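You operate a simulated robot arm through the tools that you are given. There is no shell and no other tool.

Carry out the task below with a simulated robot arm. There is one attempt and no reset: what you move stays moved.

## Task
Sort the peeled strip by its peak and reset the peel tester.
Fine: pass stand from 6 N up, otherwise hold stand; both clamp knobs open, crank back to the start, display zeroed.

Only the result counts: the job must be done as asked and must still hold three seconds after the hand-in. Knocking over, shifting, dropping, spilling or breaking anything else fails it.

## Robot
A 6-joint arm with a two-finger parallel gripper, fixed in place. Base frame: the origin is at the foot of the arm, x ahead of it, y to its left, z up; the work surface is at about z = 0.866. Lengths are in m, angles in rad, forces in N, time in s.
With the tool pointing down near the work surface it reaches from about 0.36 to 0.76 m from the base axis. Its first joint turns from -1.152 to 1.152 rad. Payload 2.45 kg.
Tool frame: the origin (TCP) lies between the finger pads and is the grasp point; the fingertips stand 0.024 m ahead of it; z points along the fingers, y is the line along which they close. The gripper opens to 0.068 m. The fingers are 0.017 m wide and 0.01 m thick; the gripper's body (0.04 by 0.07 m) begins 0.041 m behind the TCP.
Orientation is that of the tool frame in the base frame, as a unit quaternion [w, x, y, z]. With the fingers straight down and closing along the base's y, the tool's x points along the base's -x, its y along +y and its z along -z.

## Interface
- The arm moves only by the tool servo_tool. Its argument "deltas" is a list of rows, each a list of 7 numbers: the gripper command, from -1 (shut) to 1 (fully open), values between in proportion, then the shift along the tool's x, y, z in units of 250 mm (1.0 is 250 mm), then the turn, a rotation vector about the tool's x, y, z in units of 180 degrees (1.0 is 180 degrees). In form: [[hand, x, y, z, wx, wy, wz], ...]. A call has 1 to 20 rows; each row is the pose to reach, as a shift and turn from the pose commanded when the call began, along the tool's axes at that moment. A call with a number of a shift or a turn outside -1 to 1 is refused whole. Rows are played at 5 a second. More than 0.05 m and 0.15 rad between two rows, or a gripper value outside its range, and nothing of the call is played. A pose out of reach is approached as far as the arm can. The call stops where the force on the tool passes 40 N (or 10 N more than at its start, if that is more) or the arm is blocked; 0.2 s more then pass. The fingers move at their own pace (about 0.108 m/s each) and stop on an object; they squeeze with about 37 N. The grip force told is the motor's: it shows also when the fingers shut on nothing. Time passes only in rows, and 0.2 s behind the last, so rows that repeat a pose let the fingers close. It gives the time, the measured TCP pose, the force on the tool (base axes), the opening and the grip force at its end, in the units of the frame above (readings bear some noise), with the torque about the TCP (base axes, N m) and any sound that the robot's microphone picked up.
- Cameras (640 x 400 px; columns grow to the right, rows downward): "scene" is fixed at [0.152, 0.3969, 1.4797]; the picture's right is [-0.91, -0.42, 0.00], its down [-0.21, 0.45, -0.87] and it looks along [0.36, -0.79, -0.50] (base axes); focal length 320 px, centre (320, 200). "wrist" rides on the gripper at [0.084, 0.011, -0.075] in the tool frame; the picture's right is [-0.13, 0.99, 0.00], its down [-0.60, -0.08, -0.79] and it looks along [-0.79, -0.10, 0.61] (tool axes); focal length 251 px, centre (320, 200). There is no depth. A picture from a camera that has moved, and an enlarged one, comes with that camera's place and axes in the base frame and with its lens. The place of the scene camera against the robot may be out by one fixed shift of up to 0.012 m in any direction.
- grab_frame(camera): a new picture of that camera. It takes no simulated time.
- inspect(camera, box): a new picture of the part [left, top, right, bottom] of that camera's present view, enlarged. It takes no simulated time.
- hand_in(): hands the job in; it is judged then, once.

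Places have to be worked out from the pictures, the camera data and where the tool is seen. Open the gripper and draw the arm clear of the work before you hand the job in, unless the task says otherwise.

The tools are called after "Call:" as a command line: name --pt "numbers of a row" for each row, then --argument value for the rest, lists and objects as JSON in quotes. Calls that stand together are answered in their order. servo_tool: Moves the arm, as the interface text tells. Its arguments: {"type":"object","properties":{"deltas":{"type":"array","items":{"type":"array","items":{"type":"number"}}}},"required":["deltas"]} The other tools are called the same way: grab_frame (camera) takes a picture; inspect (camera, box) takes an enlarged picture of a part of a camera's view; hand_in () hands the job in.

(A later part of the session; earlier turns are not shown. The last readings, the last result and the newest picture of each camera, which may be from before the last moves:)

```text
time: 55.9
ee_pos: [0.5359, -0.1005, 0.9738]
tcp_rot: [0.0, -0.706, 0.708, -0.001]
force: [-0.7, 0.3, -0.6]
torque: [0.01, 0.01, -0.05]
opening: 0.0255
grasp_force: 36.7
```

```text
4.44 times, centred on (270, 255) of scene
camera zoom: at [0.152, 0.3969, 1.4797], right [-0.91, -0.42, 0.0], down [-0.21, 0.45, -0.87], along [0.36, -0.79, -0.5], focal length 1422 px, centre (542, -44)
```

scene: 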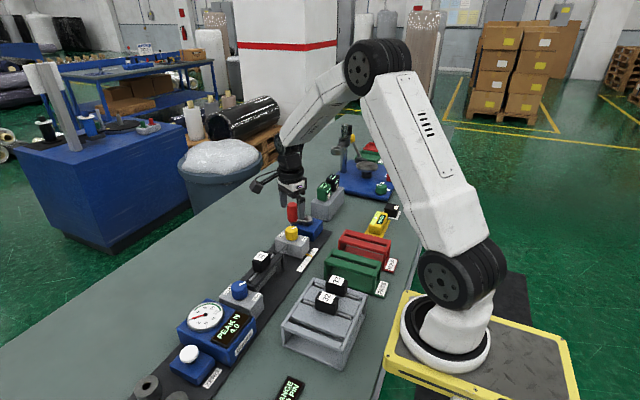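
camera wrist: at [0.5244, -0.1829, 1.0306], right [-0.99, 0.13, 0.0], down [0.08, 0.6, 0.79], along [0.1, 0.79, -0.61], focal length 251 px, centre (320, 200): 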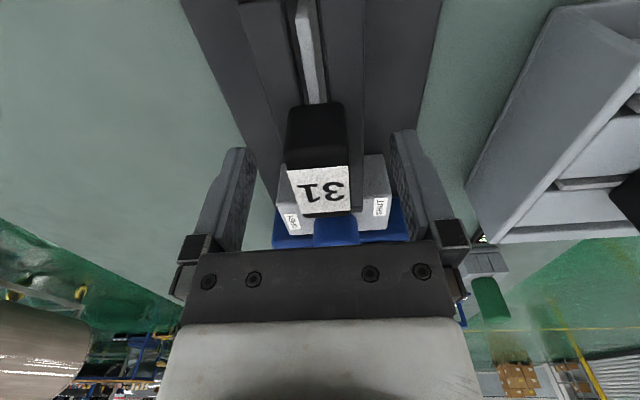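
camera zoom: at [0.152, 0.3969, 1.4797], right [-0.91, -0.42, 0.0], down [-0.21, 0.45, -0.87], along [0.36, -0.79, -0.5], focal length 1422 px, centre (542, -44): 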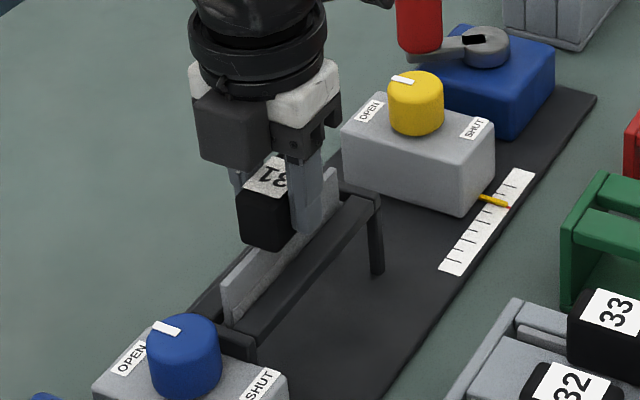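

The strip lifts freely. I'll raise it well clear and check how far its plate hangs down.

Call:
servo_tool --pt "-1 0 0 -0.1 0 0 0" --pt "-1 0 0 -0.2 0 0 0" --pt "-1 0 0 -0.3 0 0 0" --pt "-1 0 0 -0.4 0 0 0" --pt "-1 0 0 -0.48 0 0 0" --pt "-1 0 0 -0.48 0 0 0"

Call:
grab_frame --camera "scene"

Call:
inspect --camera "scene" --box '[200, 150, 340, 270]'

Call:
grab_frame --camera "wrist"

```text
time: 57.3
ee_pos: [0.5353, -0.1007, 1.0949]
tcp_rot: [0.0, -0.707, 0.708, 0.0]
force: [-0.6, -0.1, -1.4]
torque: [0.01, -0.04, 0.0]
opening: 0.0253
grasp_force: 37.6
```

```text
taken
```

scene: 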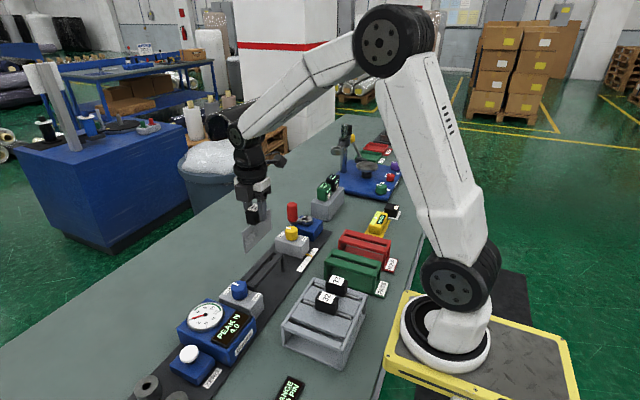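

```text
3.33 times, centred on (270, 210) of scene
camera zoom: at [0.152, 0.3969, 1.4797], right [-0.91, -0.42, 0.0], down [-0.21, 0.45, -0.87], along [0.36, -0.79, -0.5], focal length 1067 px, centre (487, 167)
```

zoom: 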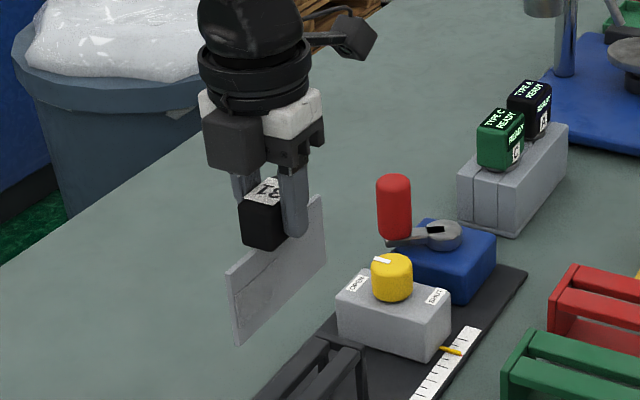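

```text
taken
camera wrist: at [0.524, -0.183, 1.1709], right [-0.99, 0.13, 0.0], down [0.08, 0.6, 0.79], along [0.1, 0.79, -0.61], focal length 251 px, centre (320, 200)
```

wrist: 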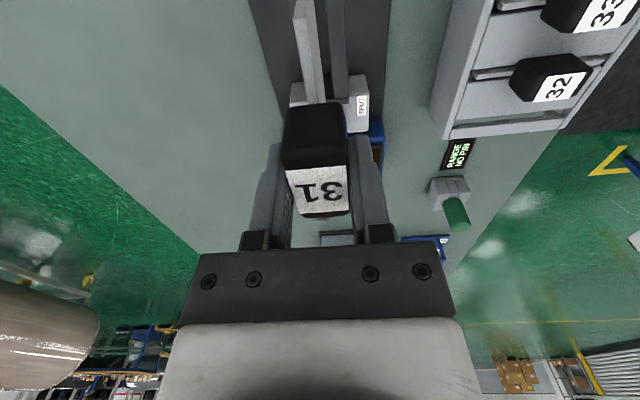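

The plate hangs about 83 mm below the TCP and clears everything at this height. I'll carry it over to the HOLD stand, turning the hand so that the strip lies along x.

Call:
servo_tool --pt "-1 0.061 0.057 0 0 0 0.036" --pt "-1 0.122 0.114 0 0 0 0.072" --pt "-1 0.183 0.171 0 0 0 0.107" --pt "-1 0.244 0.228 0 0 0 0.143" --pt "-1 0.305 0.285 0 0 0 0.179" --pt "-1 0.366 0.342 0 0 0 0.214" --pt "-1 0.427 0.399 0 0 0 0.25" --pt "-1 0.488 0.456 0 0 0 0.286" --pt "-1 0.549 0.513 0 0 0 0.321" --pt "-1 0.61 0.57 0 0 0 0.357" --pt "-1 0.671 0.627 0 0 0 0.393" --pt "-1 0.732 0.684 0 0 0 0.429" --pt "-1 0.793 0.741 0 0 0 0.464" --pt "-1 0.855 0.798 0 0 0 0.5" --pt "-1 0.855 0.798 0 0 0 0.5"

Call:
grab_frame --camera "wrist"

Call:
grab_frame --camera "scene"

```text
time: 60.5
ee_pos: [0.3362, -0.3143, 1.0933]
tcp_rot: [0.0, 0.002, 1.0, -0.001]
force: [0.7, -0.1, 0.0]
torque: [0.0, -0.01, 0.0]
opening: 0.0003
grasp_force: 23.4
```

```text
taken
camera wrist: at [0.2519, -0.3013, 1.1697], right [0.13, 0.99, 0.0], down [0.6, -0.08, 0.79], along [0.79, -0.11, -0.61], focal length 251 px, centre (320, 200)
```

wrist: 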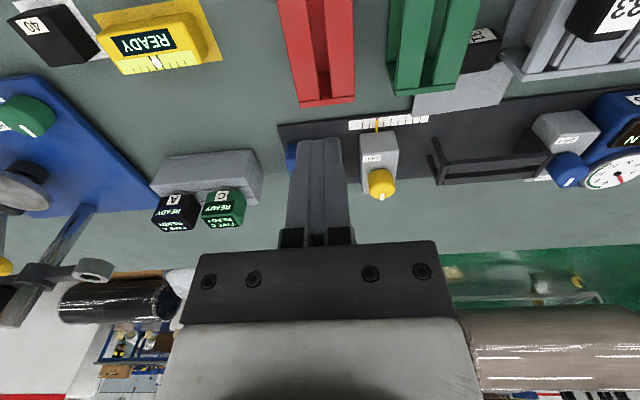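

```text
taken
```

scene: 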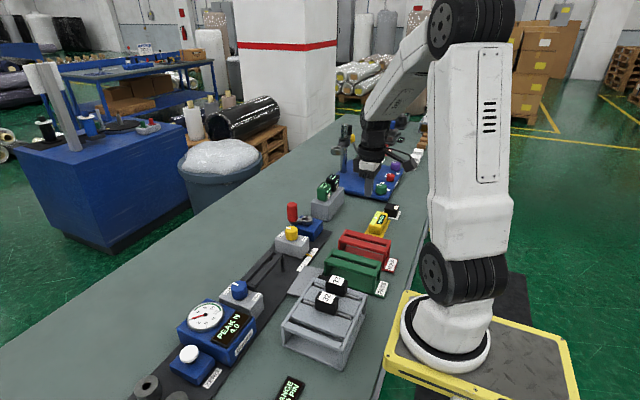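

The reading shows the fingers shut on nothing: the strip slipped out during the carry and lies on the bench between the tester and the rack. I'll look closely at where it lies and whether anything else was disturbed.

Call:
inspect --camera "scene" --box '[250, 230, 400, 370]'

Call:
inspect --camera "wrist" --box '[380, 0, 640, 200]'

Call:
inspect --camera "scene" --box '[280, 250, 350, 310]'

```text
2.86 times, centred on (325, 300) of scene
camera zoom: at [0.152, 0.3969, 1.4797], right [-0.91, -0.42, 0.0], down [-0.21, 0.45, -0.87], along [0.36, -0.79, -0.5], focal length 914 px, centre (306, -86)
```

zoom: 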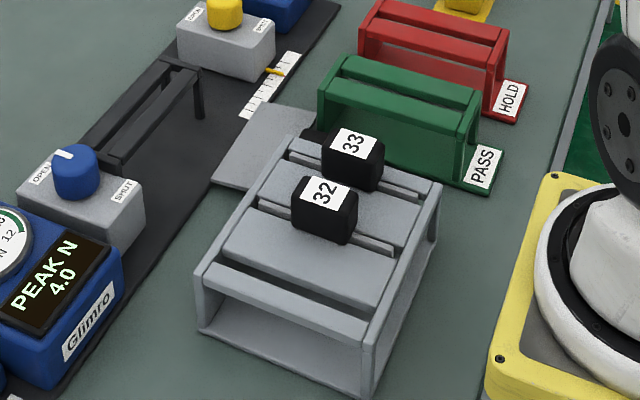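

```text
2.00 times, centred on (510, 100) of wrist
camera zoom: at [0.2519, -0.3013, 1.1697], right [0.13, 0.99, 0.0], down [0.6, -0.08, 0.79], along [0.79, -0.11, -0.61], focal length 503 px, centre (-60, 400)
```

zoom: 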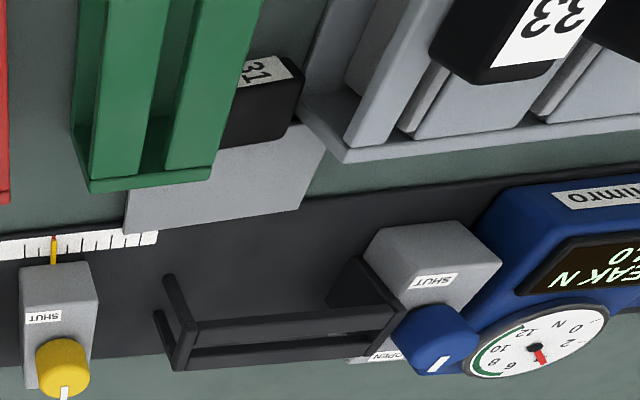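

```text
6.67 times, centred on (315, 280) of scene
camera zoom: at [0.152, 0.3969, 1.4797], right [-0.91, -0.42, 0.0], down [-0.21, 0.45, -0.87], along [0.36, -0.79, -0.5], focal length 2134 px, centre (353, -333)
```

zoom: 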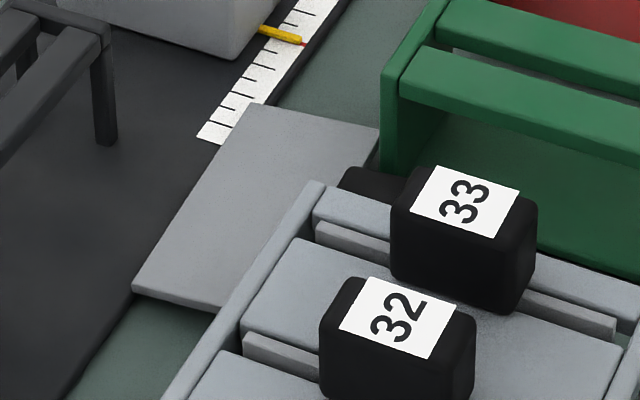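

The strip fell with its block lying in the gap between the PASS stand and the rack, and its plate flat over the tester's base edge. The stands look unmoved, but I want to be sure. I'll take the straight-down view over that place to measure it.

Call:
servo_tool --pt "-1 -0.037 0.077 -0.04 0 0.0365 0" --pt "-1 -0.074 0.154 -0.06 0 0.073 0" --pt "-1 -0.111 0.231 -0.08 0 0.1094 0" --pt "-1 -0.148 0.308 -0.09 0 0.1458 0" --pt "-1 -0.185 0.385 -0.1 0 0.1823 0" --pt "-1 -0.222 0.462 -0.108 0 0.2187 0" --pt "-1 -0.259 0.539 -0.108 0 0.2552 0" --pt "-1 -0.296 0.616 -0.108 0 0.2916 0" --pt "-1 -0.296 0.616 -0.108 0 0.2916 0"

Call:
grab_frame --camera "wrist"

Call:
inspect --camera "wrist" --box '[210, 80, 410, 220]'

```text
time: 62.5
ee_pos: [0.4077, -0.1581, 1.1207]
tcp_rot: [-0.443, 0.001, 0.897, -0.001]
force: [0.5, -0.9, 0.4]
torque: [-0.04, -0.04, -0.02]
opening: 0.0
grasp_force: 23.4
```

```text
taken
camera wrist: at [0.4171, -0.1456, 1.2342], right [0.08, 0.99, -0.1], down [1.0, -0.08, 0.0], along [0.0, -0.1, -0.99], focal length 251 px, centre (320, 200)
```

wrist: 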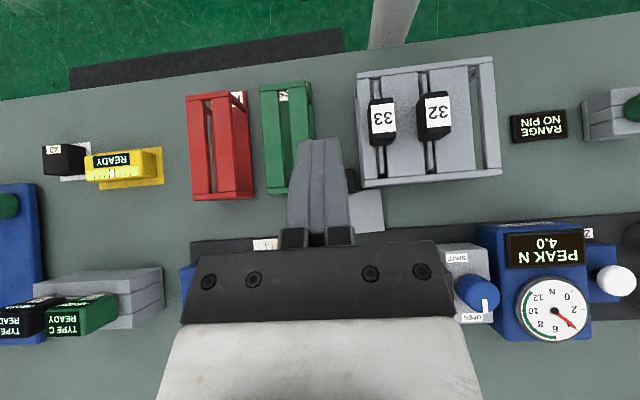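

```text
2.86 times, centred on (310, 150) of wrist
camera zoom: at [0.4171, -0.1456, 1.2342], right [0.08, 0.99, -0.1], down [1.0, -0.08, 0.0], along [0.0, -0.1, -0.99], focal length 718 px, centre (349, 343)
```

zoom: 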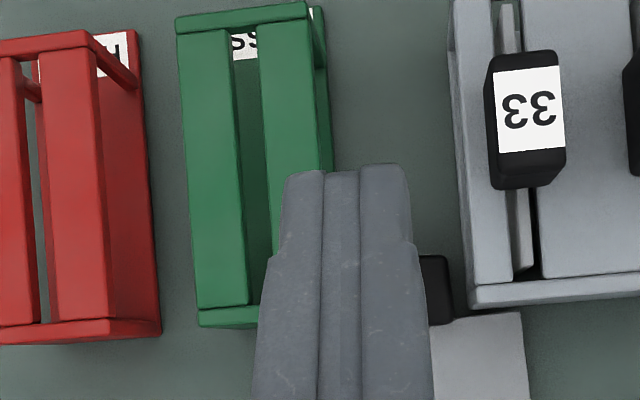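

The fingers hide the strip from here; I'll slide 90 mm toward −y so it appears beside them.

Call:
servo_tool --pt "-1 0 -0.12 0 0 0 0" --pt "-1 0 -0.24 0 0 0 0" --pt "-1 0 -0.36 0 0 0 0" --pt "-1 0 -0.36 0 0 0 0"

Call:
grab_frame --camera "wrist"

Call:
inspect --camera "wrist" --box '[330, 80, 530, 250]'

Call:
inspect --camera "wrist" --box '[220, 60, 420, 220]'

```text
time: 63.5
ee_pos: [0.4083, -0.2489, 1.1211]
tcp_rot: [-0.442, 0.0, 0.897, -0.001]
force: [0.0, 1.0, -1.4]
torque: [-0.01, -0.04, -0.02]
opening: 0.0
grasp_force: 23.5
```

```text
taken
camera wrist: at [0.4169, -0.2374, 1.2338], right [0.08, 0.99, -0.1], down [1.0, -0.08, 0.0], along [0.0, -0.1, -0.99], focal length 251 px, centre (320, 200)
```

wrist: 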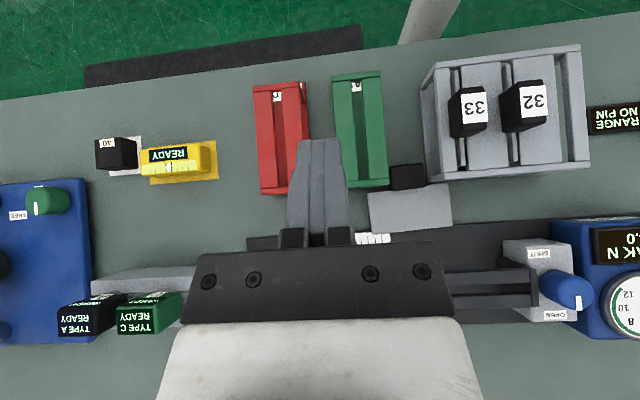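

```text
2.35 times, centred on (430, 165) of wrist
camera zoom: at [0.4169, -0.2374, 1.2338], right [0.08, 0.99, -0.1], down [1.0, -0.08, 0.0], along [0.0, -0.1, -0.99], focal length 592 px, centre (61, 282)
```

zoom: 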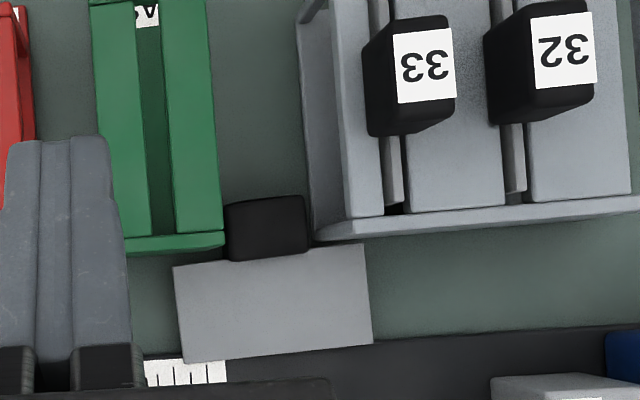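

```text
2.50 times, centred on (320, 140) of wrist
camera zoom: at [0.4169, -0.2374, 1.2338], right [0.08, 0.99, -0.1], down [1.0, -0.08, 0.0], along [0.0, -0.1, -0.99], focal length 629 px, centre (320, 350)
```

zoom: 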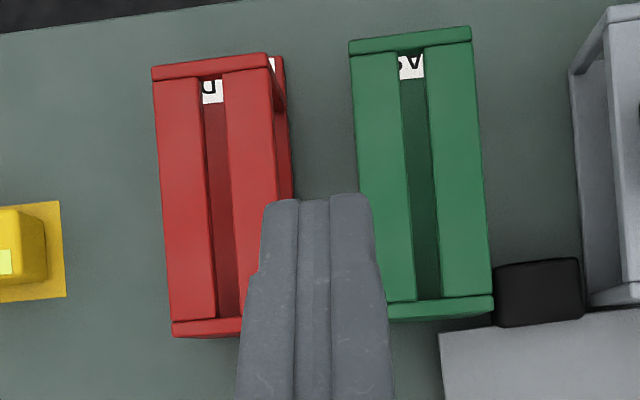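

From straight above: block 31 at x 0.379–0.411, y −0.176…−0.133; its plate at x 0.41–0.466; strip turned only about 2°. Now I'll compare the scene crop with my earlier one to make sure the rack and stands haven't shifted.

Call:
inspect --camera "scene" --box '[270, 260, 390, 370]'

Call:
inspect --camera "scene" --box '[300, 210, 420, 310]'

```text
3.64 times, centred on (330, 315) of scene
camera zoom: at [0.152, 0.3969, 1.4797], right [-0.91, -0.42, 0.0], down [-0.21, 0.45, -0.87], along [0.36, -0.79, -0.5], focal length 1164 px, centre (284, -218)
```

zoom: 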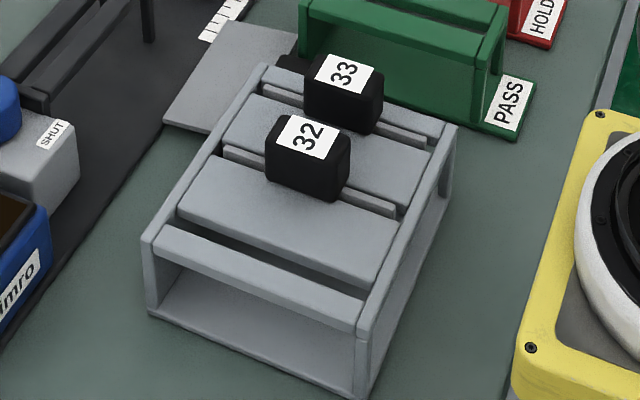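

```text
4.00 times, centred on (360, 260) of scene
camera zoom: at [0.152, 0.3969, 1.4797], right [-0.91, -0.42, 0.0], down [-0.21, 0.45, -0.87], along [0.36, -0.79, -0.5], focal length 1280 px, centre (160, -40)
```

zoom: 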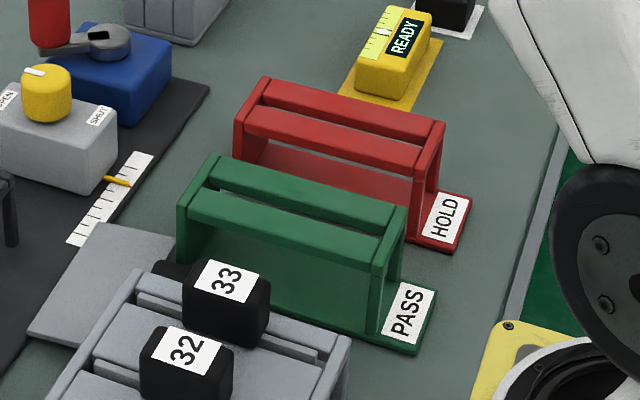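

The rack and stands are exactly where they were, so only the strip itself fell. Its block can't be gripped inside that gap, so first I'll nudge it about 28 mm in +x with closed fingers on its label face. I'll go above the gap with the narrow side of the hand across it.

Call:
servo_tool --pt "-1 0.001 0.048 0.035 0 -0.0365 0" --pt "-1 0.002 0.095 0.07 0 -0.073 0" --pt "-1 0.002 0.143 0.104 0 -0.1094 0" --pt "-1 0.003 0.19 0.139 0 -0.1458 0" --pt "-1 0.004 0.238 0.174 0 -0.1823 0" --pt "-1 0.005 0.285 0.209 0 -0.2187 0" --pt "-1 0.006 0.333 0.243 0 -0.2552 0" --pt "-1 0.006 0.38 0.278 0 -0.2916 0" --pt "-1 0.006 0.38 0.278 0 -0.2916 0"

Call:
servo_tool --pt "-1 0 0 0 0 0 -0.042" --pt "-1 0 0 0 0 0 -0.084" --pt "-1 0 0 0 0 0 -0.126" --pt "-1 0 0 0 0 0 -0.168" --pt "-1 0 0 0 0 0 -0.21" --pt "-1 0 0 0 0 0 -0.252" --pt "-1 0 0 0 0 0 -0.294" --pt "-1 0 0 0 0 0 -0.336" --pt "-1 0 0 0 0 0 -0.378" --pt "-1 0 0 0 0 0 -0.42" --pt "-1 0 0 0 0 0 -0.462" --pt "-1 0 0 0 0 0 -0.5" --pt "-1 0 0 0 0 0 -0.5"

Call:
grab_frame --camera "wrist"

Call:
grab_frame --camera "scene"

```text
time: 65.5
ee_pos: [0.3539, -0.1552, 1.0804]
tcp_rot: [0.0, 0.001, 1.0, 0.0]
force: [0.4, -0.4, 0.2]
torque: [-0.05, 0.02, -0.04]
opening: 0.0
grasp_force: 23.9
```

```text
time: 68.3
ee_pos: [0.3552, -0.1547, 1.0792]
tcp_rot: [0.001, -0.707, 0.707, -0.001]
force: [0.0, 0.4, -0.7]
torque: [0.01, -0.01, 0.02]
opening: 0.0003
grasp_force: 23.4
```

```text
taken
camera wrist: at [0.3434, -0.2373, 1.1553], right [-0.99, 0.13, 0.0], down [0.08, 0.6, 0.79], along [0.1, 0.79, -0.61], focal length 251 px, centre (320, 200)
```

wrist: 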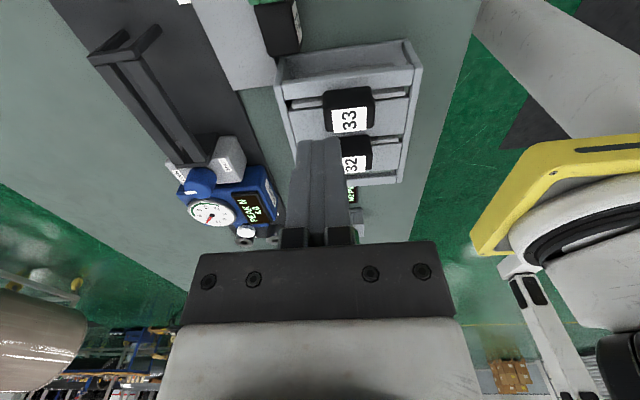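

```text
taken
```

scene: 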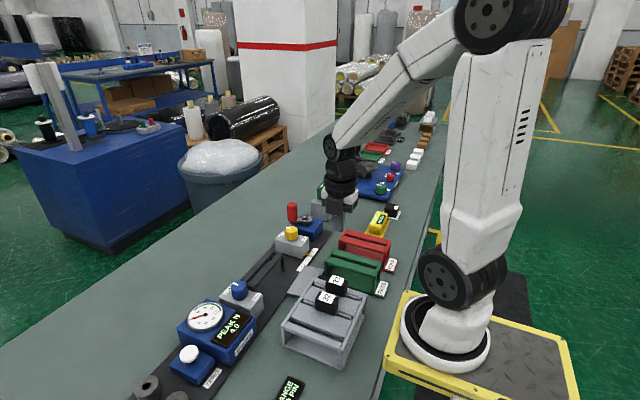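

I'm above the gap, about 15 mm on the robot's side of the label face. I'll go down between stand and rack, stopping with the tips a few mm above the bench.

Call:
servo_tool --pt "-1 0 0 0.14 0 0 0" --pt "-1 0 0 0.28 0 0 0" --pt "-1 0 0 0.42 0 0 0" --pt "-1 0 0 0.54 0 0 0" --pt "-1 0 0 0.64 0 0 0" --pt "-1 0 0 0.7 0 0 0" --pt "-1 0 0 0.732 0 0 0" --pt "-1 0 0 0.732 0 0 0"

Call:
inspect --camera "scene" --box '[270, 220, 410, 340]'

Call:
grab_frame --camera "wrist"

```text
time: 70.1
ee_pos: [0.3545, -0.1538, 0.8964]
tcp_rot: [0.0, -0.707, 0.708, 0.0]
force: [-0.7, 0.7, -0.2]
torque: [0.02, 0.02, -0.03]
opening: 0.0
grasp_force: 23.7
```

```text
3.33 times, centred on (340, 280) of scene
camera zoom: at [0.152, 0.3969, 1.4797], right [-0.91, -0.42, 0.0], down [-0.21, 0.45, -0.87], along [0.36, -0.79, -0.5], focal length 1067 px, centre (253, -67)
```

zoom: 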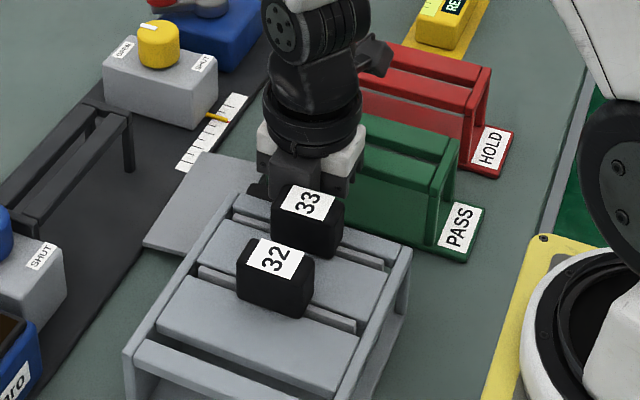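

```text
taken
camera wrist: at [0.3433, -0.2359, 0.9726], right [-0.99, 0.13, 0.0], down [0.08, 0.6, 0.79], along [0.1, 0.79, -0.61], focal length 251 px, centre (320, 200)
```

wrist: 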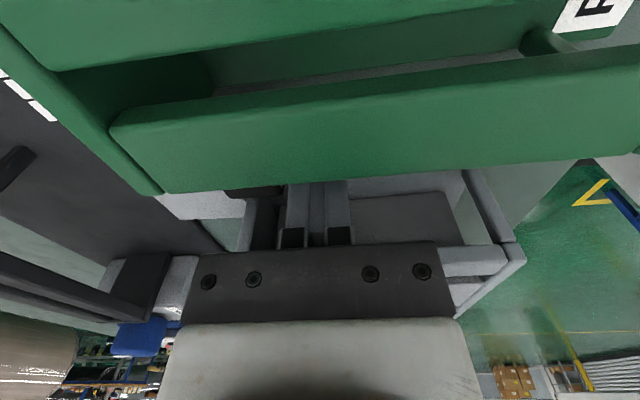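

Down in the gap with no contact. Now a slow push in +x by about 42 mm in total, watching the force.

Call:
servo_tool --pt "-1 0 -0.03 0 0 0 0" --pt "-1 0 -0.055 0 0 0 0" --pt "-1 0 -0.07 0 0 0 0" --pt "-1 0 -0.085 0 0 0 0" --pt "-1 0 -0.1 0 0 0 0" --pt "-1 0 -0.115 0 0 0 0" --pt "-1 0 -0.13 0 0 0 0" --pt "-1 0 -0.145 0 0 0 0" --pt "-1 0 -0.158 0 0 0 0" --pt "-1 0 -0.17 0 0 0 0" --pt "-1 0 -0.17 0 0 0 0"

Call:
inspect --camera "scene" --box '[250, 220, 390, 340]'

```text
time: 72.5
ee_pos: [0.3966, -0.1542, 0.8975]
tcp_rot: [0.0, -0.707, 0.707, 0.0]
force: [0.3, 0.1, 0.3]
torque: [0.0, 0.01, 0.02]
opening: 0.0001
grasp_force: 23.3
```

```text
3.33 times, centred on (320, 280) of scene
camera zoom: at [0.152, 0.3969, 1.4797], right [-0.91, -0.42, 0.0], down [-0.21, 0.45, -0.87], along [0.36, -0.79, -0.5], focal length 1067 px, centre (320, -67)
```

zoom: 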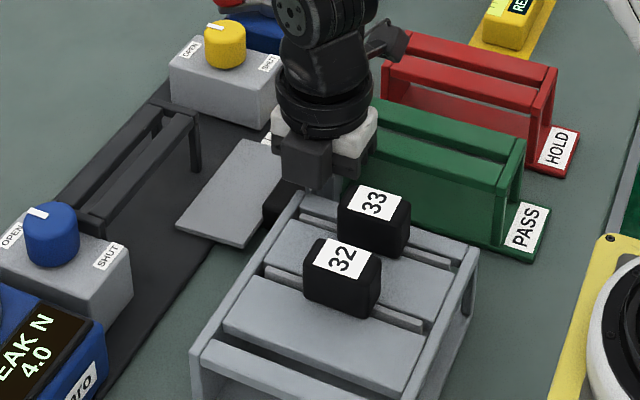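

The strip slid out smoothly. I'll back off 12 mm and rise straight up.

Call:
servo_tool --pt "-1 0 0.025 0 0 0 0" --pt "-1 0 0.05 0 0 0 0" --pt "-1 0 0.05 -0.12 0 0 0" --pt "-1 0 0.05 -0.28 0 0 0" --pt "-1 0 0.05 -0.44 0 0 0" --pt "-1 0 0.05 -0.6 0 0 0" --pt "-1 0 0.05 -0.76 0 0 0" --pt "-1 0 0.05 -0.76 0 0 0"

Call:
servo_tool --pt "-1 0.02 0 0 0 0 0.042" --pt "-1 0.04 0 0 0 0 0.084" --pt "-1 0.06 0 0 0 0 0.126" --pt "-1 0.08 0 0 0 0 0.168" --pt "-1 0.1 0 0 0 0 0.21" --pt "-1 0.12 0 0 0 0 0.252" --pt "-1 0.14 0 0 0 0 0.294" --pt "-1 0.16 0 0 0 0 0.336" --pt "-1 0.18 0 0 0 0 0.378" --pt "-1 0.2 0 0 0 0 0.42" --pt "-1 0.22 0 0 0 0 0.462" --pt "-1 0.24 0 0 0 0 0.5" --pt "-1 0.24 0 0 0 0 0.5"

Call:
grab_frame --camera "wrist"

```text
time: 74.3
ee_pos: [0.3838, -0.155, 1.0871]
tcp_rot: [0.0, -0.707, 0.707, 0.0]
force: [-0.6, 0.5, 0.0]
torque: [-0.02, -0.01, 0.03]
opening: 0.0
grasp_force: 23.7
```

```text
time: 77.1
ee_pos: [0.3843, -0.2143, 1.0873]
tcp_rot: [0.001, 0.003, 1.0, 0.0]
force: [0.3, 0.0, -0.1]
torque: [0.0, -0.01, 0.01]
opening: 0.0
grasp_force: 23.5
```

```text
taken
camera wrist: at [0.2997, -0.2017, 1.1621], right [0.13, 0.99, 0.0], down [0.6, -0.08, 0.79], along [0.79, -0.11, -0.61], focal length 251 px, centre (320, 200)
```

wrist: 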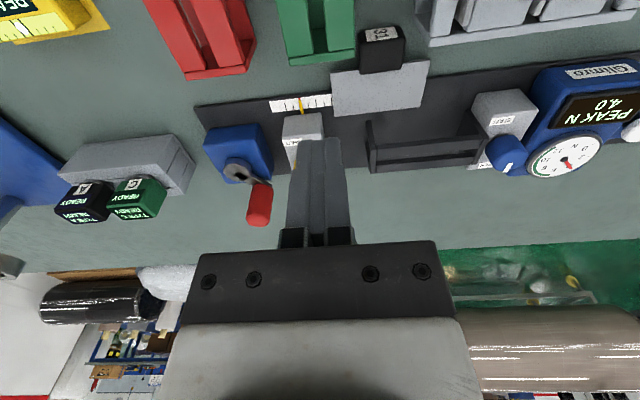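

Call:
inspect --camera "wrist" --box '[300, 0, 480, 140]'

Call:
inspect --camera "scene" --box '[270, 240, 350, 310]'

```text
2.86 times, centred on (390, 70) of wrist
camera zoom: at [0.2997, -0.2017, 1.1621], right [0.13, 0.99, 0.0], down [0.6, -0.08, 0.79], along [0.79, -0.11, -0.61], focal length 718 px, centre (120, 571)
```

zoom: 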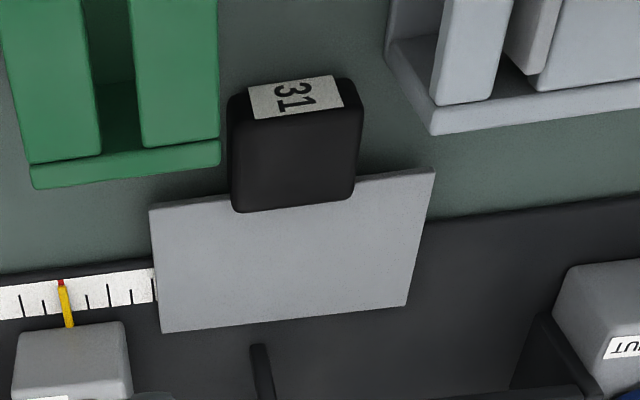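

```text
5.71 times, centred on (310, 275) of scene
camera zoom: at [0.152, 0.3969, 1.4797], right [-0.91, -0.42, 0.0], down [-0.21, 0.45, -0.87], along [0.36, -0.79, -0.5], focal length 1829 px, centre (377, -229)
```

zoom: 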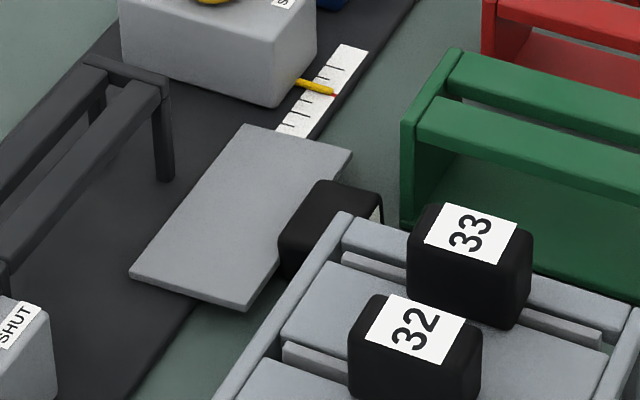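

The block is now at x 0.4055–0.4364, y −0.1765…−0.133, clear of the stands. I'll open and position over its centre (0.421, −0.155), then check before going down.

Call:
servo_tool --pt "1 -0.037 0.058 0.05 0 0 0" --pt "1 -0.075 0.116 0.1 0 0 0" --pt "1 -0.112 0.174 0.17 0 0 0" --pt "1 -0.149 0.232 0.26 0 0 0" --pt "1 -0.149 0.232 0.35 0 0 0" --pt "1 -0.149 0.232 0.35 0 0 0"

Call:
grab_frame --camera "wrist"

Call:
inspect --camera "wrist" --box '[220, 0, 420, 140]'

```text
time: 78.5
ee_pos: [0.4235, -0.1552, 0.9989]
tcp_rot: [0.001, 0.001, 1.0, 0.0]
force: [0.0, 0.6, 0.0]
torque: [-0.02, 0.03, 0.01]
opening: 0.068
grasp_force: 0.1
```

```text
taken
camera wrist: at [0.3383, -0.1428, 1.0747], right [0.13, 0.99, 0.0], down [0.6, -0.08, 0.79], along [0.79, -0.1, -0.61], focal length 251 px, centre (320, 200)
```

wrist: 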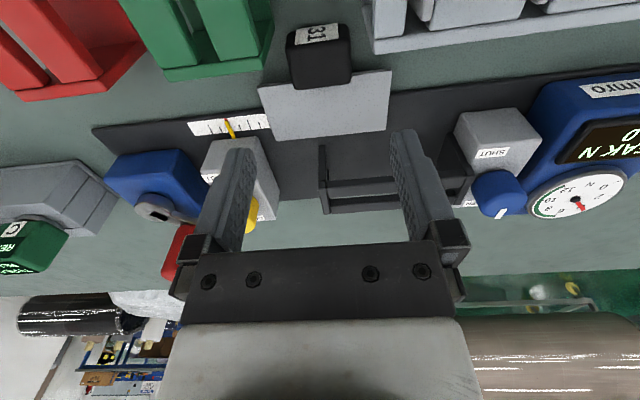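

```text
2.86 times, centred on (320, 70) of wrist
camera zoom: at [0.3383, -0.1428, 1.0747], right [0.13, 0.99, 0.0], down [0.6, -0.08, 0.79], along [0.79, -0.1, -0.61], focal length 718 px, centre (320, 571)
```

zoom: 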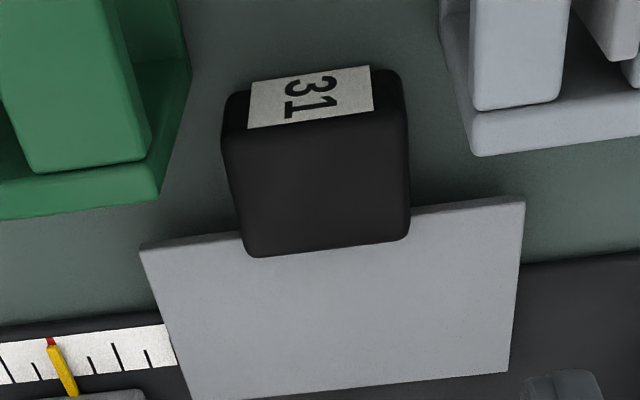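

The block is well centred (about 2 mm fore-aft to correct). I'll descend to tips about 4 mm above the bench and close across the block's ends.

Call:
servo_tool --pt "1 0.006 -0.002 0.12 0 0 0" --pt "1 0.006 -0.002 0.24 0 0 0" --pt "1 0.006 -0.002 0.34 0 0 0" --pt "1 0.006 -0.002 0.39 0 0 0" --pt "1 0.006 -0.002 0.418 0 0 0" --pt "1 0.006 -0.002 0.418 0 0 0"

Call:
grab_frame --camera "wrist"

Call:
inspect --camera "scene" --box '[270, 220, 370, 310]'

```text
time: 79.9
ee_pos: [0.4201, -0.1571, 0.8944]
tcp_rot: [0.001, 0.001, 1.0, -0.001]
force: [0.7, -0.2, -0.3]
torque: [0.01, -0.03, -0.02]
opening: 0.0681
grasp_force: 0.0
```

```text
taken
camera wrist: at [0.336, -0.1448, 0.97], right [0.13, 0.99, 0.0], down [0.6, -0.08, 0.79], along [0.79, -0.1, -0.61], focal length 251 px, centre (320, 200)
```

wrist: 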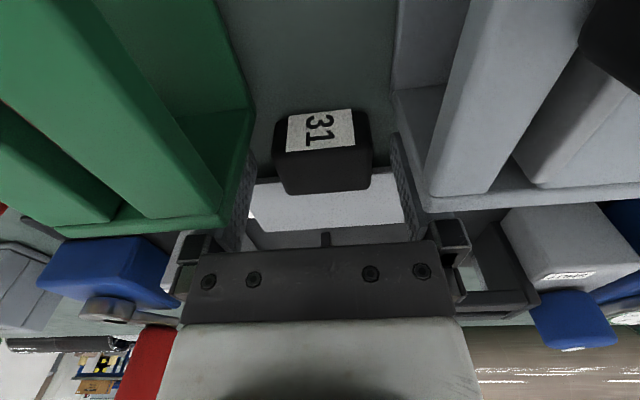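

```text
4.44 times, centred on (320, 265) of scene
camera zoom: at [0.152, 0.3969, 1.4797], right [-0.91, -0.42, 0.0], down [-0.21, 0.45, -0.87], along [0.36, -0.79, -0.5], focal length 1422 px, centre (320, -89)
```

zoom: 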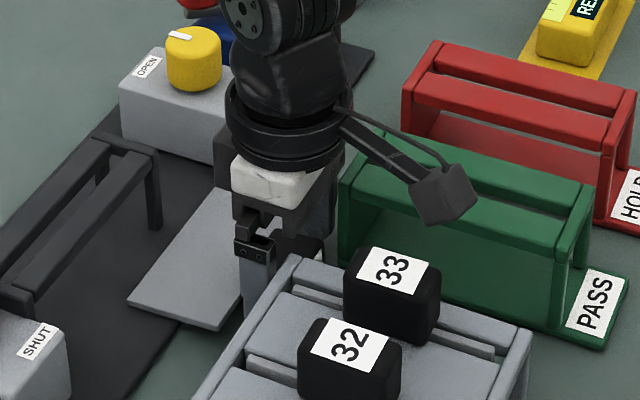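

The block sits midway between the fingers. Closing now.

Call:
servo_tool --pt "-1 0 0 0 0 0 0" --pt "-1 0 0 0 0 0 0" --pt "-1 0 0 0 0 0 0"

```text
time: 80.7
ee_pos: [0.4198, -0.1573, 0.8946]
tcp_rot: [0.001, 0.001, 1.0, -0.001]
force: [0.2, -0.1, 0.0]
torque: [0.01, -0.02, -0.03]
opening: 0.0451
grasp_force: 37.0
```

Gripped at 45 mm. I'll lift slowly and check that the strip stays in the fingers.

Call:
servo_tool --pt "-1 0 0 -0.015 0 0 0" --pt "-1 0 0 -0.045 0 0 0" --pt "-1 0 0 -0.08 0 0 0" --pt "-1 0 0 -0.12 0 0 0" --pt "-1 0 0 -0.16 0 0 0" --pt "-1 0 0 -0.2 0 0 0" --pt "-1 0 0 -0.24 0 0 0" --pt "-1 0 0 -0.28 0 0 0" --pt "-1 0 0 -0.32 0 0 0" --pt "-1 0 0 -0.36 0 0 0" --pt "-1 0 0 -0.4 0 0 0" --pt "-1 0 0 -0.44 0 0 0" --pt "-1 0 0 -0.48 0 0 0" --pt "-1 0 0 -0.52 0 0 0" --pt "-1 0 0 -0.54 0 0 0" --pt "-1 0 0 -0.54 0 0 0"

Call:
grab_frame --camera "wrist"

Call:
inspect --camera "scene" --box '[250, 190, 390, 310]'

```text
time: 84.1
ee_pos: [0.4195, -0.1571, 1.0321]
tcp_rot: [0.001, 0.0, 1.0, 0.0]
force: [0.1, 0.1, -0.5]
torque: [-0.01, 0.02, 0.01]
opening: 0.0449
grasp_force: 37.0
```

```text
taken
camera wrist: at [0.3351, -0.145, 1.1063], right [0.13, 0.99, 0.0], down [0.6, -0.08, 0.79], along [0.79, -0.1, -0.61], focal length 251 px, centre (320, 200)
```

wrist: 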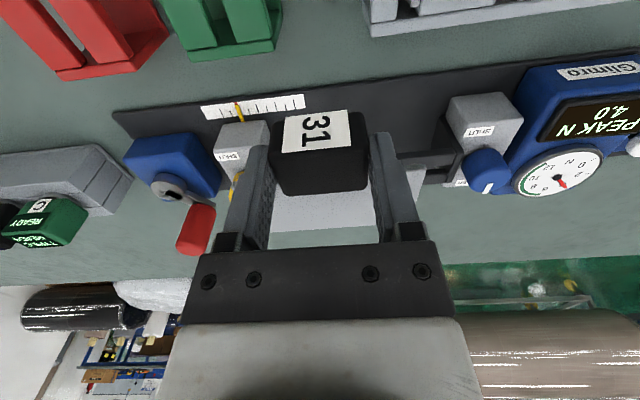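

```text
3.33 times, centred on (320, 250) of scene
camera zoom: at [0.152, 0.3969, 1.4797], right [-0.91, -0.42, 0.0], down [-0.21, 0.45, -0.87], along [0.36, -0.79, -0.5], focal length 1067 px, centre (320, 33)
```

zoom: 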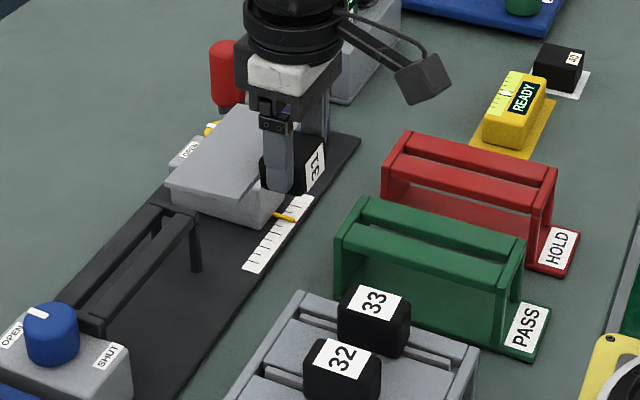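

The strip is held securely, lying flat in the fingers. Since it must hang plate-down, I'll lay it on the empty bench beyond the tester with its label facing +y, then regrasp it with a tilted hand. I'm carrying it gently, turning 90° on the way.

Call:
servo_tool --pt "-1 -0.02 0.008 -0.02 0 0 0.01" --pt "-1 -0.06 0.024 -0.04 0 0 0.03" --pt "-1 -0.11 0.045 -0.06 0 0 0.055" --pt "-1 -0.16 0.065 -0.072 0 0 0.08" --pt "-1 -0.21 0.085 -0.072 0 0 0.105" --pt "-1 -0.26 0.105 -0.072 0 0 0.13" --pt "-1 -0.31 0.125 -0.072 0 0 0.155" --pt "-1 -0.36 0.146 -0.072 0 0 0.18" --pt "-1 -0.41 0.166 -0.072 0 0 0.205" --pt "-1 -0.46 0.186 -0.072 0 0 0.23" --pt "-1 -0.51 0.206 -0.072 0 0 0.256" --pt "-1 -0.56 0.226 -0.072 0 0 0.282" --pt "-1 -0.61 0.247 -0.072 0 0 0.308" --pt "-1 -0.66 0.267 -0.072 0 0 0.334" --pt "-1 -0.71 0.287 -0.072 0 0 0.36" --pt "-1 -0.76 0.307 -0.072 0 0 0.386" --pt "-1 -0.81 0.327 -0.072 0 0 0.412" --pt "-1 -0.86 0.348 -0.072 0 0 0.438" --pt "-1 -0.91 0.368 -0.072 0 0 0.464" --pt "-1 -0.95 0.384 -0.072 0 0 0.485"

Call:
grab_frame --camera "wrist"

Call:
grab_frame --camera "scene"

```text
time: 88.3
ee_pos: [0.6574, -0.0612, 1.0479]
tcp_rot: [-0.001, 0.691, 0.723, 0.0]
force: [-0.1, -0.9, -0.6]
torque: [-0.02, 0.01, 0.0]
opening: 0.0449
grasp_force: 36.7
```

```text
taken
camera wrist: at [0.6639, 0.025, 1.1234], right [1.0, -0.09, 0.0], down [-0.05, -0.61, 0.79], along [-0.07, -0.79, -0.61], focal length 251 px, centre (320, 200)
```

wrist: 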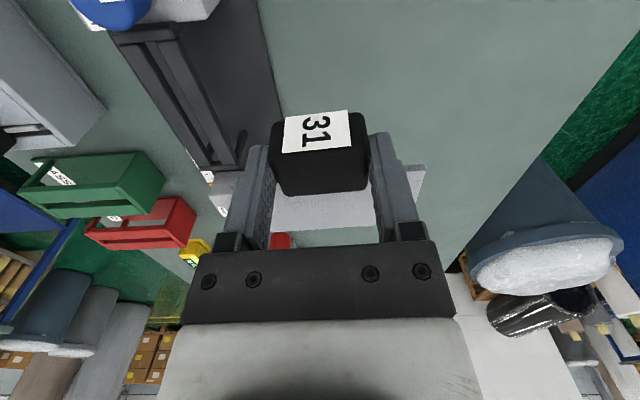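

```text
taken
```

scene: 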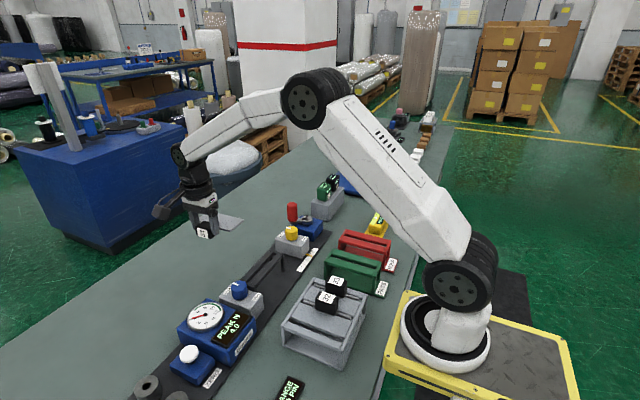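

Still held, over the open bench. I'll lower it until it touches down at about the same height I picked it up.

Call:
servo_tool --pt "-1 0 0 0.08 0 0 0" --pt "-1 0 0 0.16 0 0 0" --pt "-1 0 0 0.24 0 0 0" --pt "-1 0 0 0.32 0 0 0" --pt "-1 0 0 0.4 0 0 0" --pt "-1 0 0 0.47 0 0 0" --pt "-1 0 0 0.53 0 0 0" --pt "-1 0 0 0.57 0 0 0" --pt "-1 0 0 0.59 0 0 0" --pt "-1 0 0 0.604 0 0 0" --pt "-1 0 0 0.604 0 0 0"

Call:
inspect --camera "scene" --box '[150, 170, 290, 290]'

```text
time: 90.7
ee_pos: [0.6577, -0.0617, 0.8972]
tcp_rot: [0.001, 0.691, 0.723, 0.001]
force: [-0.3, 0.1, -0.4]
torque: [0.02, 0.03, 0.03]
opening: 0.0451
grasp_force: 37.1
```

```text
3.33 times, centred on (220, 230) of scene
camera zoom: at [0.152, 0.3969, 1.4797], right [-0.91, -0.42, 0.0], down [-0.21, 0.45, -0.87], along [0.36, -0.79, -0.5], focal length 1067 px, centre (653, 100)
```

zoom: 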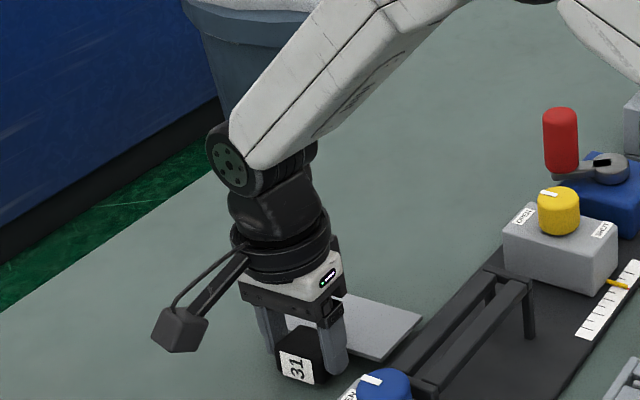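

No touch force yet; I'll lower another 2.5 mm and then open the fingers to release it.

Call:
servo_tool --pt "-1 0 0 0.005 0 0 0" --pt "-1 0 0 0.01 0 0 0" --pt "-1 0 0 0.01 0 0 0"

Call:
servo_tool --pt "0.5 0 0 0 0 0 0" --pt "1 0 0 0 0 0 0" --pt "1 0 0 0 0 0 0" --pt "1 0 0 -0.1 0 0 0" --pt "1 0 0 -0.25 0 0 0" --pt "1 0 0 -0.42 0 0 0" --pt "1 0 0 -0.6 0 0 0" --pt "1 0 0 -0.6 0 0 0"

Call:
grab_frame --camera "wrist"

Call:
inspect --camera "scene" --box '[150, 170, 290, 290]'

```text
time: 91.5
ee_pos: [0.6584, -0.0623, 0.8946]
tcp_rot: [0.001, 0.691, 0.723, 0.001]
force: [0.1, -0.5, -0.7]
torque: [0.03, 0.0, 0.03]
opening: 0.0449
grasp_force: 36.9
```

```text
time: 93.3
ee_pos: [0.6558, -0.0604, 1.0466]
tcp_rot: [0.0, 0.691, 0.723, 0.0]
force: [0.3, 0.8, -0.1]
torque: [-0.01, -0.01, 0.0]
opening: 0.068
grasp_force: 0.2
```

```text
taken
camera wrist: at [0.6625, 0.0255, 1.1214], right [1.0, -0.08, 0.0], down [-0.05, -0.61, 0.79], along [-0.07, -0.79, -0.61], focal length 251 px, centre (320, 200)
```

wrist: 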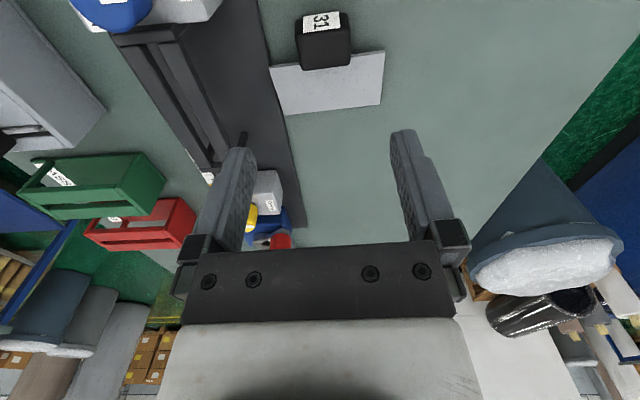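

```text
3.33 times, centred on (220, 230) of scene
camera zoom: at [0.152, 0.3969, 1.4797], right [-0.91, -0.42, 0.0], down [-0.21, 0.45, -0.87], along [0.36, -0.79, -0.5], focal length 1067 px, centre (653, 100)
```

zoom: 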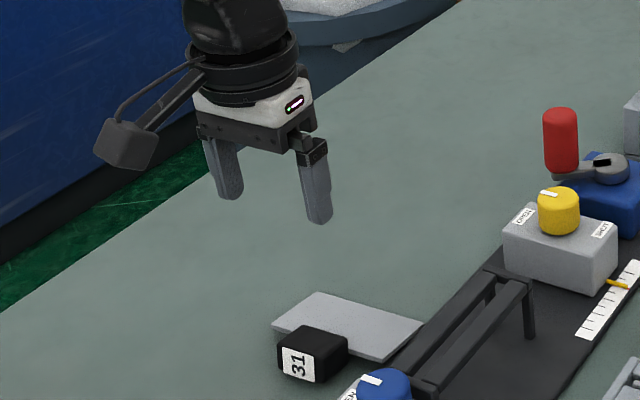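

The strip lies flat on the open bench with its label facing +y. I'll zoom in to measure its pose for a tilted regrasp.

Call:
inspect --camera "wrist" --box '[250, 0, 410, 130]'

Call:
inspect --camera "scene" --box '[200, 240, 290, 300]'

```text
3.08 times, centred on (330, 65) of wrist
camera zoom: at [0.6625, 0.0255, 1.1214], right [1.0, -0.08, 0.0], down [-0.05, -0.61, 0.79], along [-0.07, -0.79, -0.61], focal length 774 px, centre (289, 615)
```

zoom: 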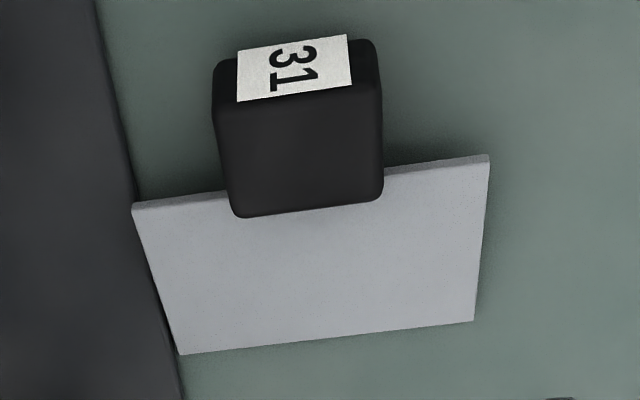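

```text
6.67 times, centred on (245, 270) of scene
camera zoom: at [0.152, 0.3969, 1.4797], right [-0.91, -0.42, 0.0], down [-0.21, 0.45, -0.87], along [0.36, -0.79, -0.5], focal length 2134 px, centre (820, -267)
```

zoom: 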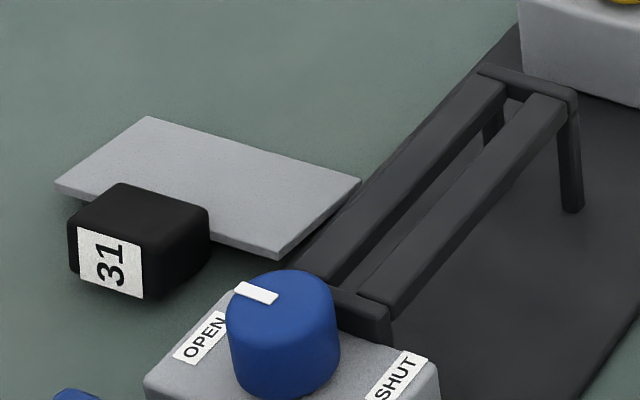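

The plate's free edge rests on the bench (strip tilted about 8°), block centre around (0.658, −0.066). I'll tilt the hand 35° so that it approaches from the label side, back at a 100 mm standoff along its own axis.

Call:
servo_tool --pt "1 0.06 0.003 0.02 0 -0.0389 0" --pt "1 0.11 0.005 0.07 0 -0.0778 0" --pt "1 0.16 0.007 0.14 0 -0.1166 0" --pt "1 0.2 0.009 0.21 0 -0.1555 0" --pt "1 0.241 0.011 0.286 0 -0.1944 0" --pt "1 0.241 0.011 0.286 0 -0.1944 0"

Call:
grab_frame --camera "wrist"

Call:
inspect --camera "scene" --box '[130, 170, 290, 310]'

```text
time: 94.7
ee_pos: [0.6582, -0.0016, 0.9725]
tcp_rot: [0.218, 0.659, 0.69, -0.208]
force: [-0.9, 0.0, -0.1]
torque: [-0.01, -0.03, 0.0]
opening: 0.0679
grasp_force: 0.1
```

```text
taken
camera wrist: at [0.6628, 0.1121, 0.9865], right [1.0, -0.06, 0.08], down [-0.08, -0.04, 1.0], along [-0.06, -1.0, -0.05], focal length 251 px, centre (320, 200)
```

wrist: 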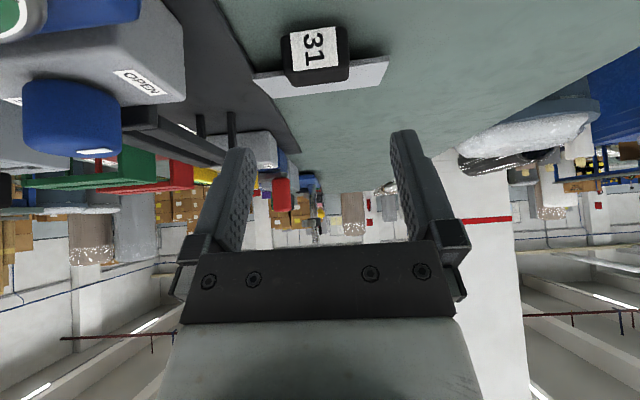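

```text
2.86 times, centred on (210, 240) of scene
camera zoom: at [0.152, 0.3969, 1.4797], right [-0.91, -0.42, 0.0], down [-0.21, 0.45, -0.87], along [0.36, -0.79, -0.5], focal length 914 px, centre (634, 86)
```

zoom: 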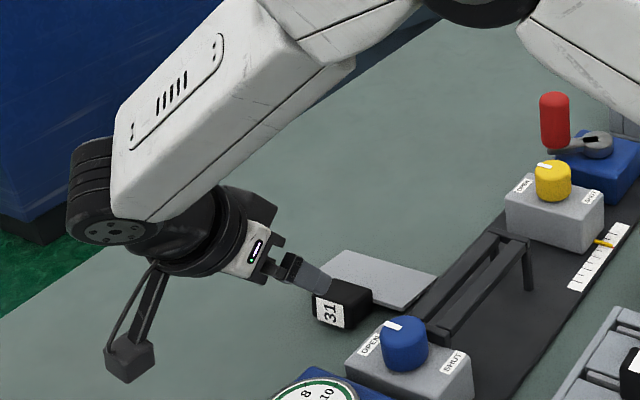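

The hand is aligned with the strip and the camera stays clear of the bench. I'll advance along the tool axis by 70 mm first and check.

Call:
servo_tool --pt "1 0 -0.003 0.1 0 0 0" --pt "1 0 -0.006 0.2 0 0 0" --pt "1 0 -0.006 0.28 0 0 0" --pt "1 0 -0.006 0.28 0 0 0"

Call:
grab_frame --camera "wrist"

Call:
inspect --camera "scene" --box '[150, 200, 290, 310]'

```text
time: 95.7
ee_pos: [0.6589, -0.0418, 0.915]
tcp_rot: [0.218, 0.659, 0.69, -0.208]
force: [-1.2, 0.8, 0.1]
torque: [-0.01, 0.0, -0.01]
opening: 0.0682
grasp_force: 0.2
```

```text
taken
camera wrist: at [0.6646, 0.0713, 0.9288], right [1.0, -0.06, 0.08], down [-0.08, -0.04, 1.0], along [-0.06, -1.0, -0.05], focal length 251 px, centre (320, 200)
```

wrist: 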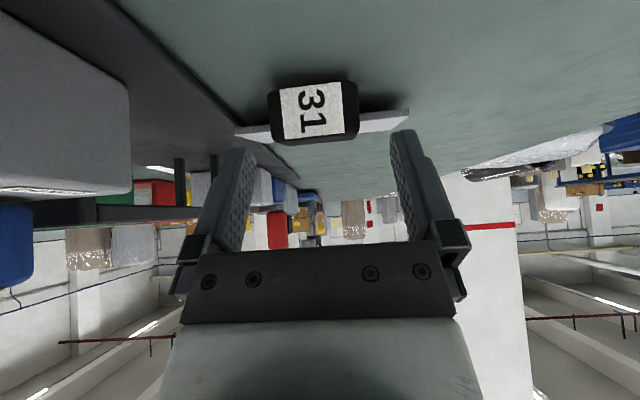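

```text
3.64 times, centred on (220, 255) of scene
camera zoom: at [0.152, 0.3969, 1.4797], right [-0.91, -0.42, 0.0], down [-0.21, 0.45, -0.87], along [0.36, -0.79, -0.5], focal length 1164 px, centre (684, 0)
```

zoom: 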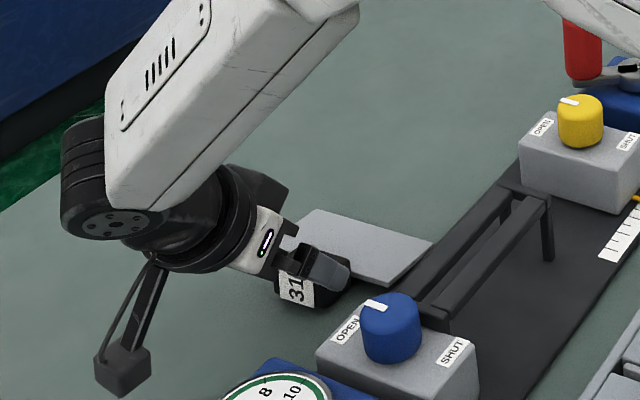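

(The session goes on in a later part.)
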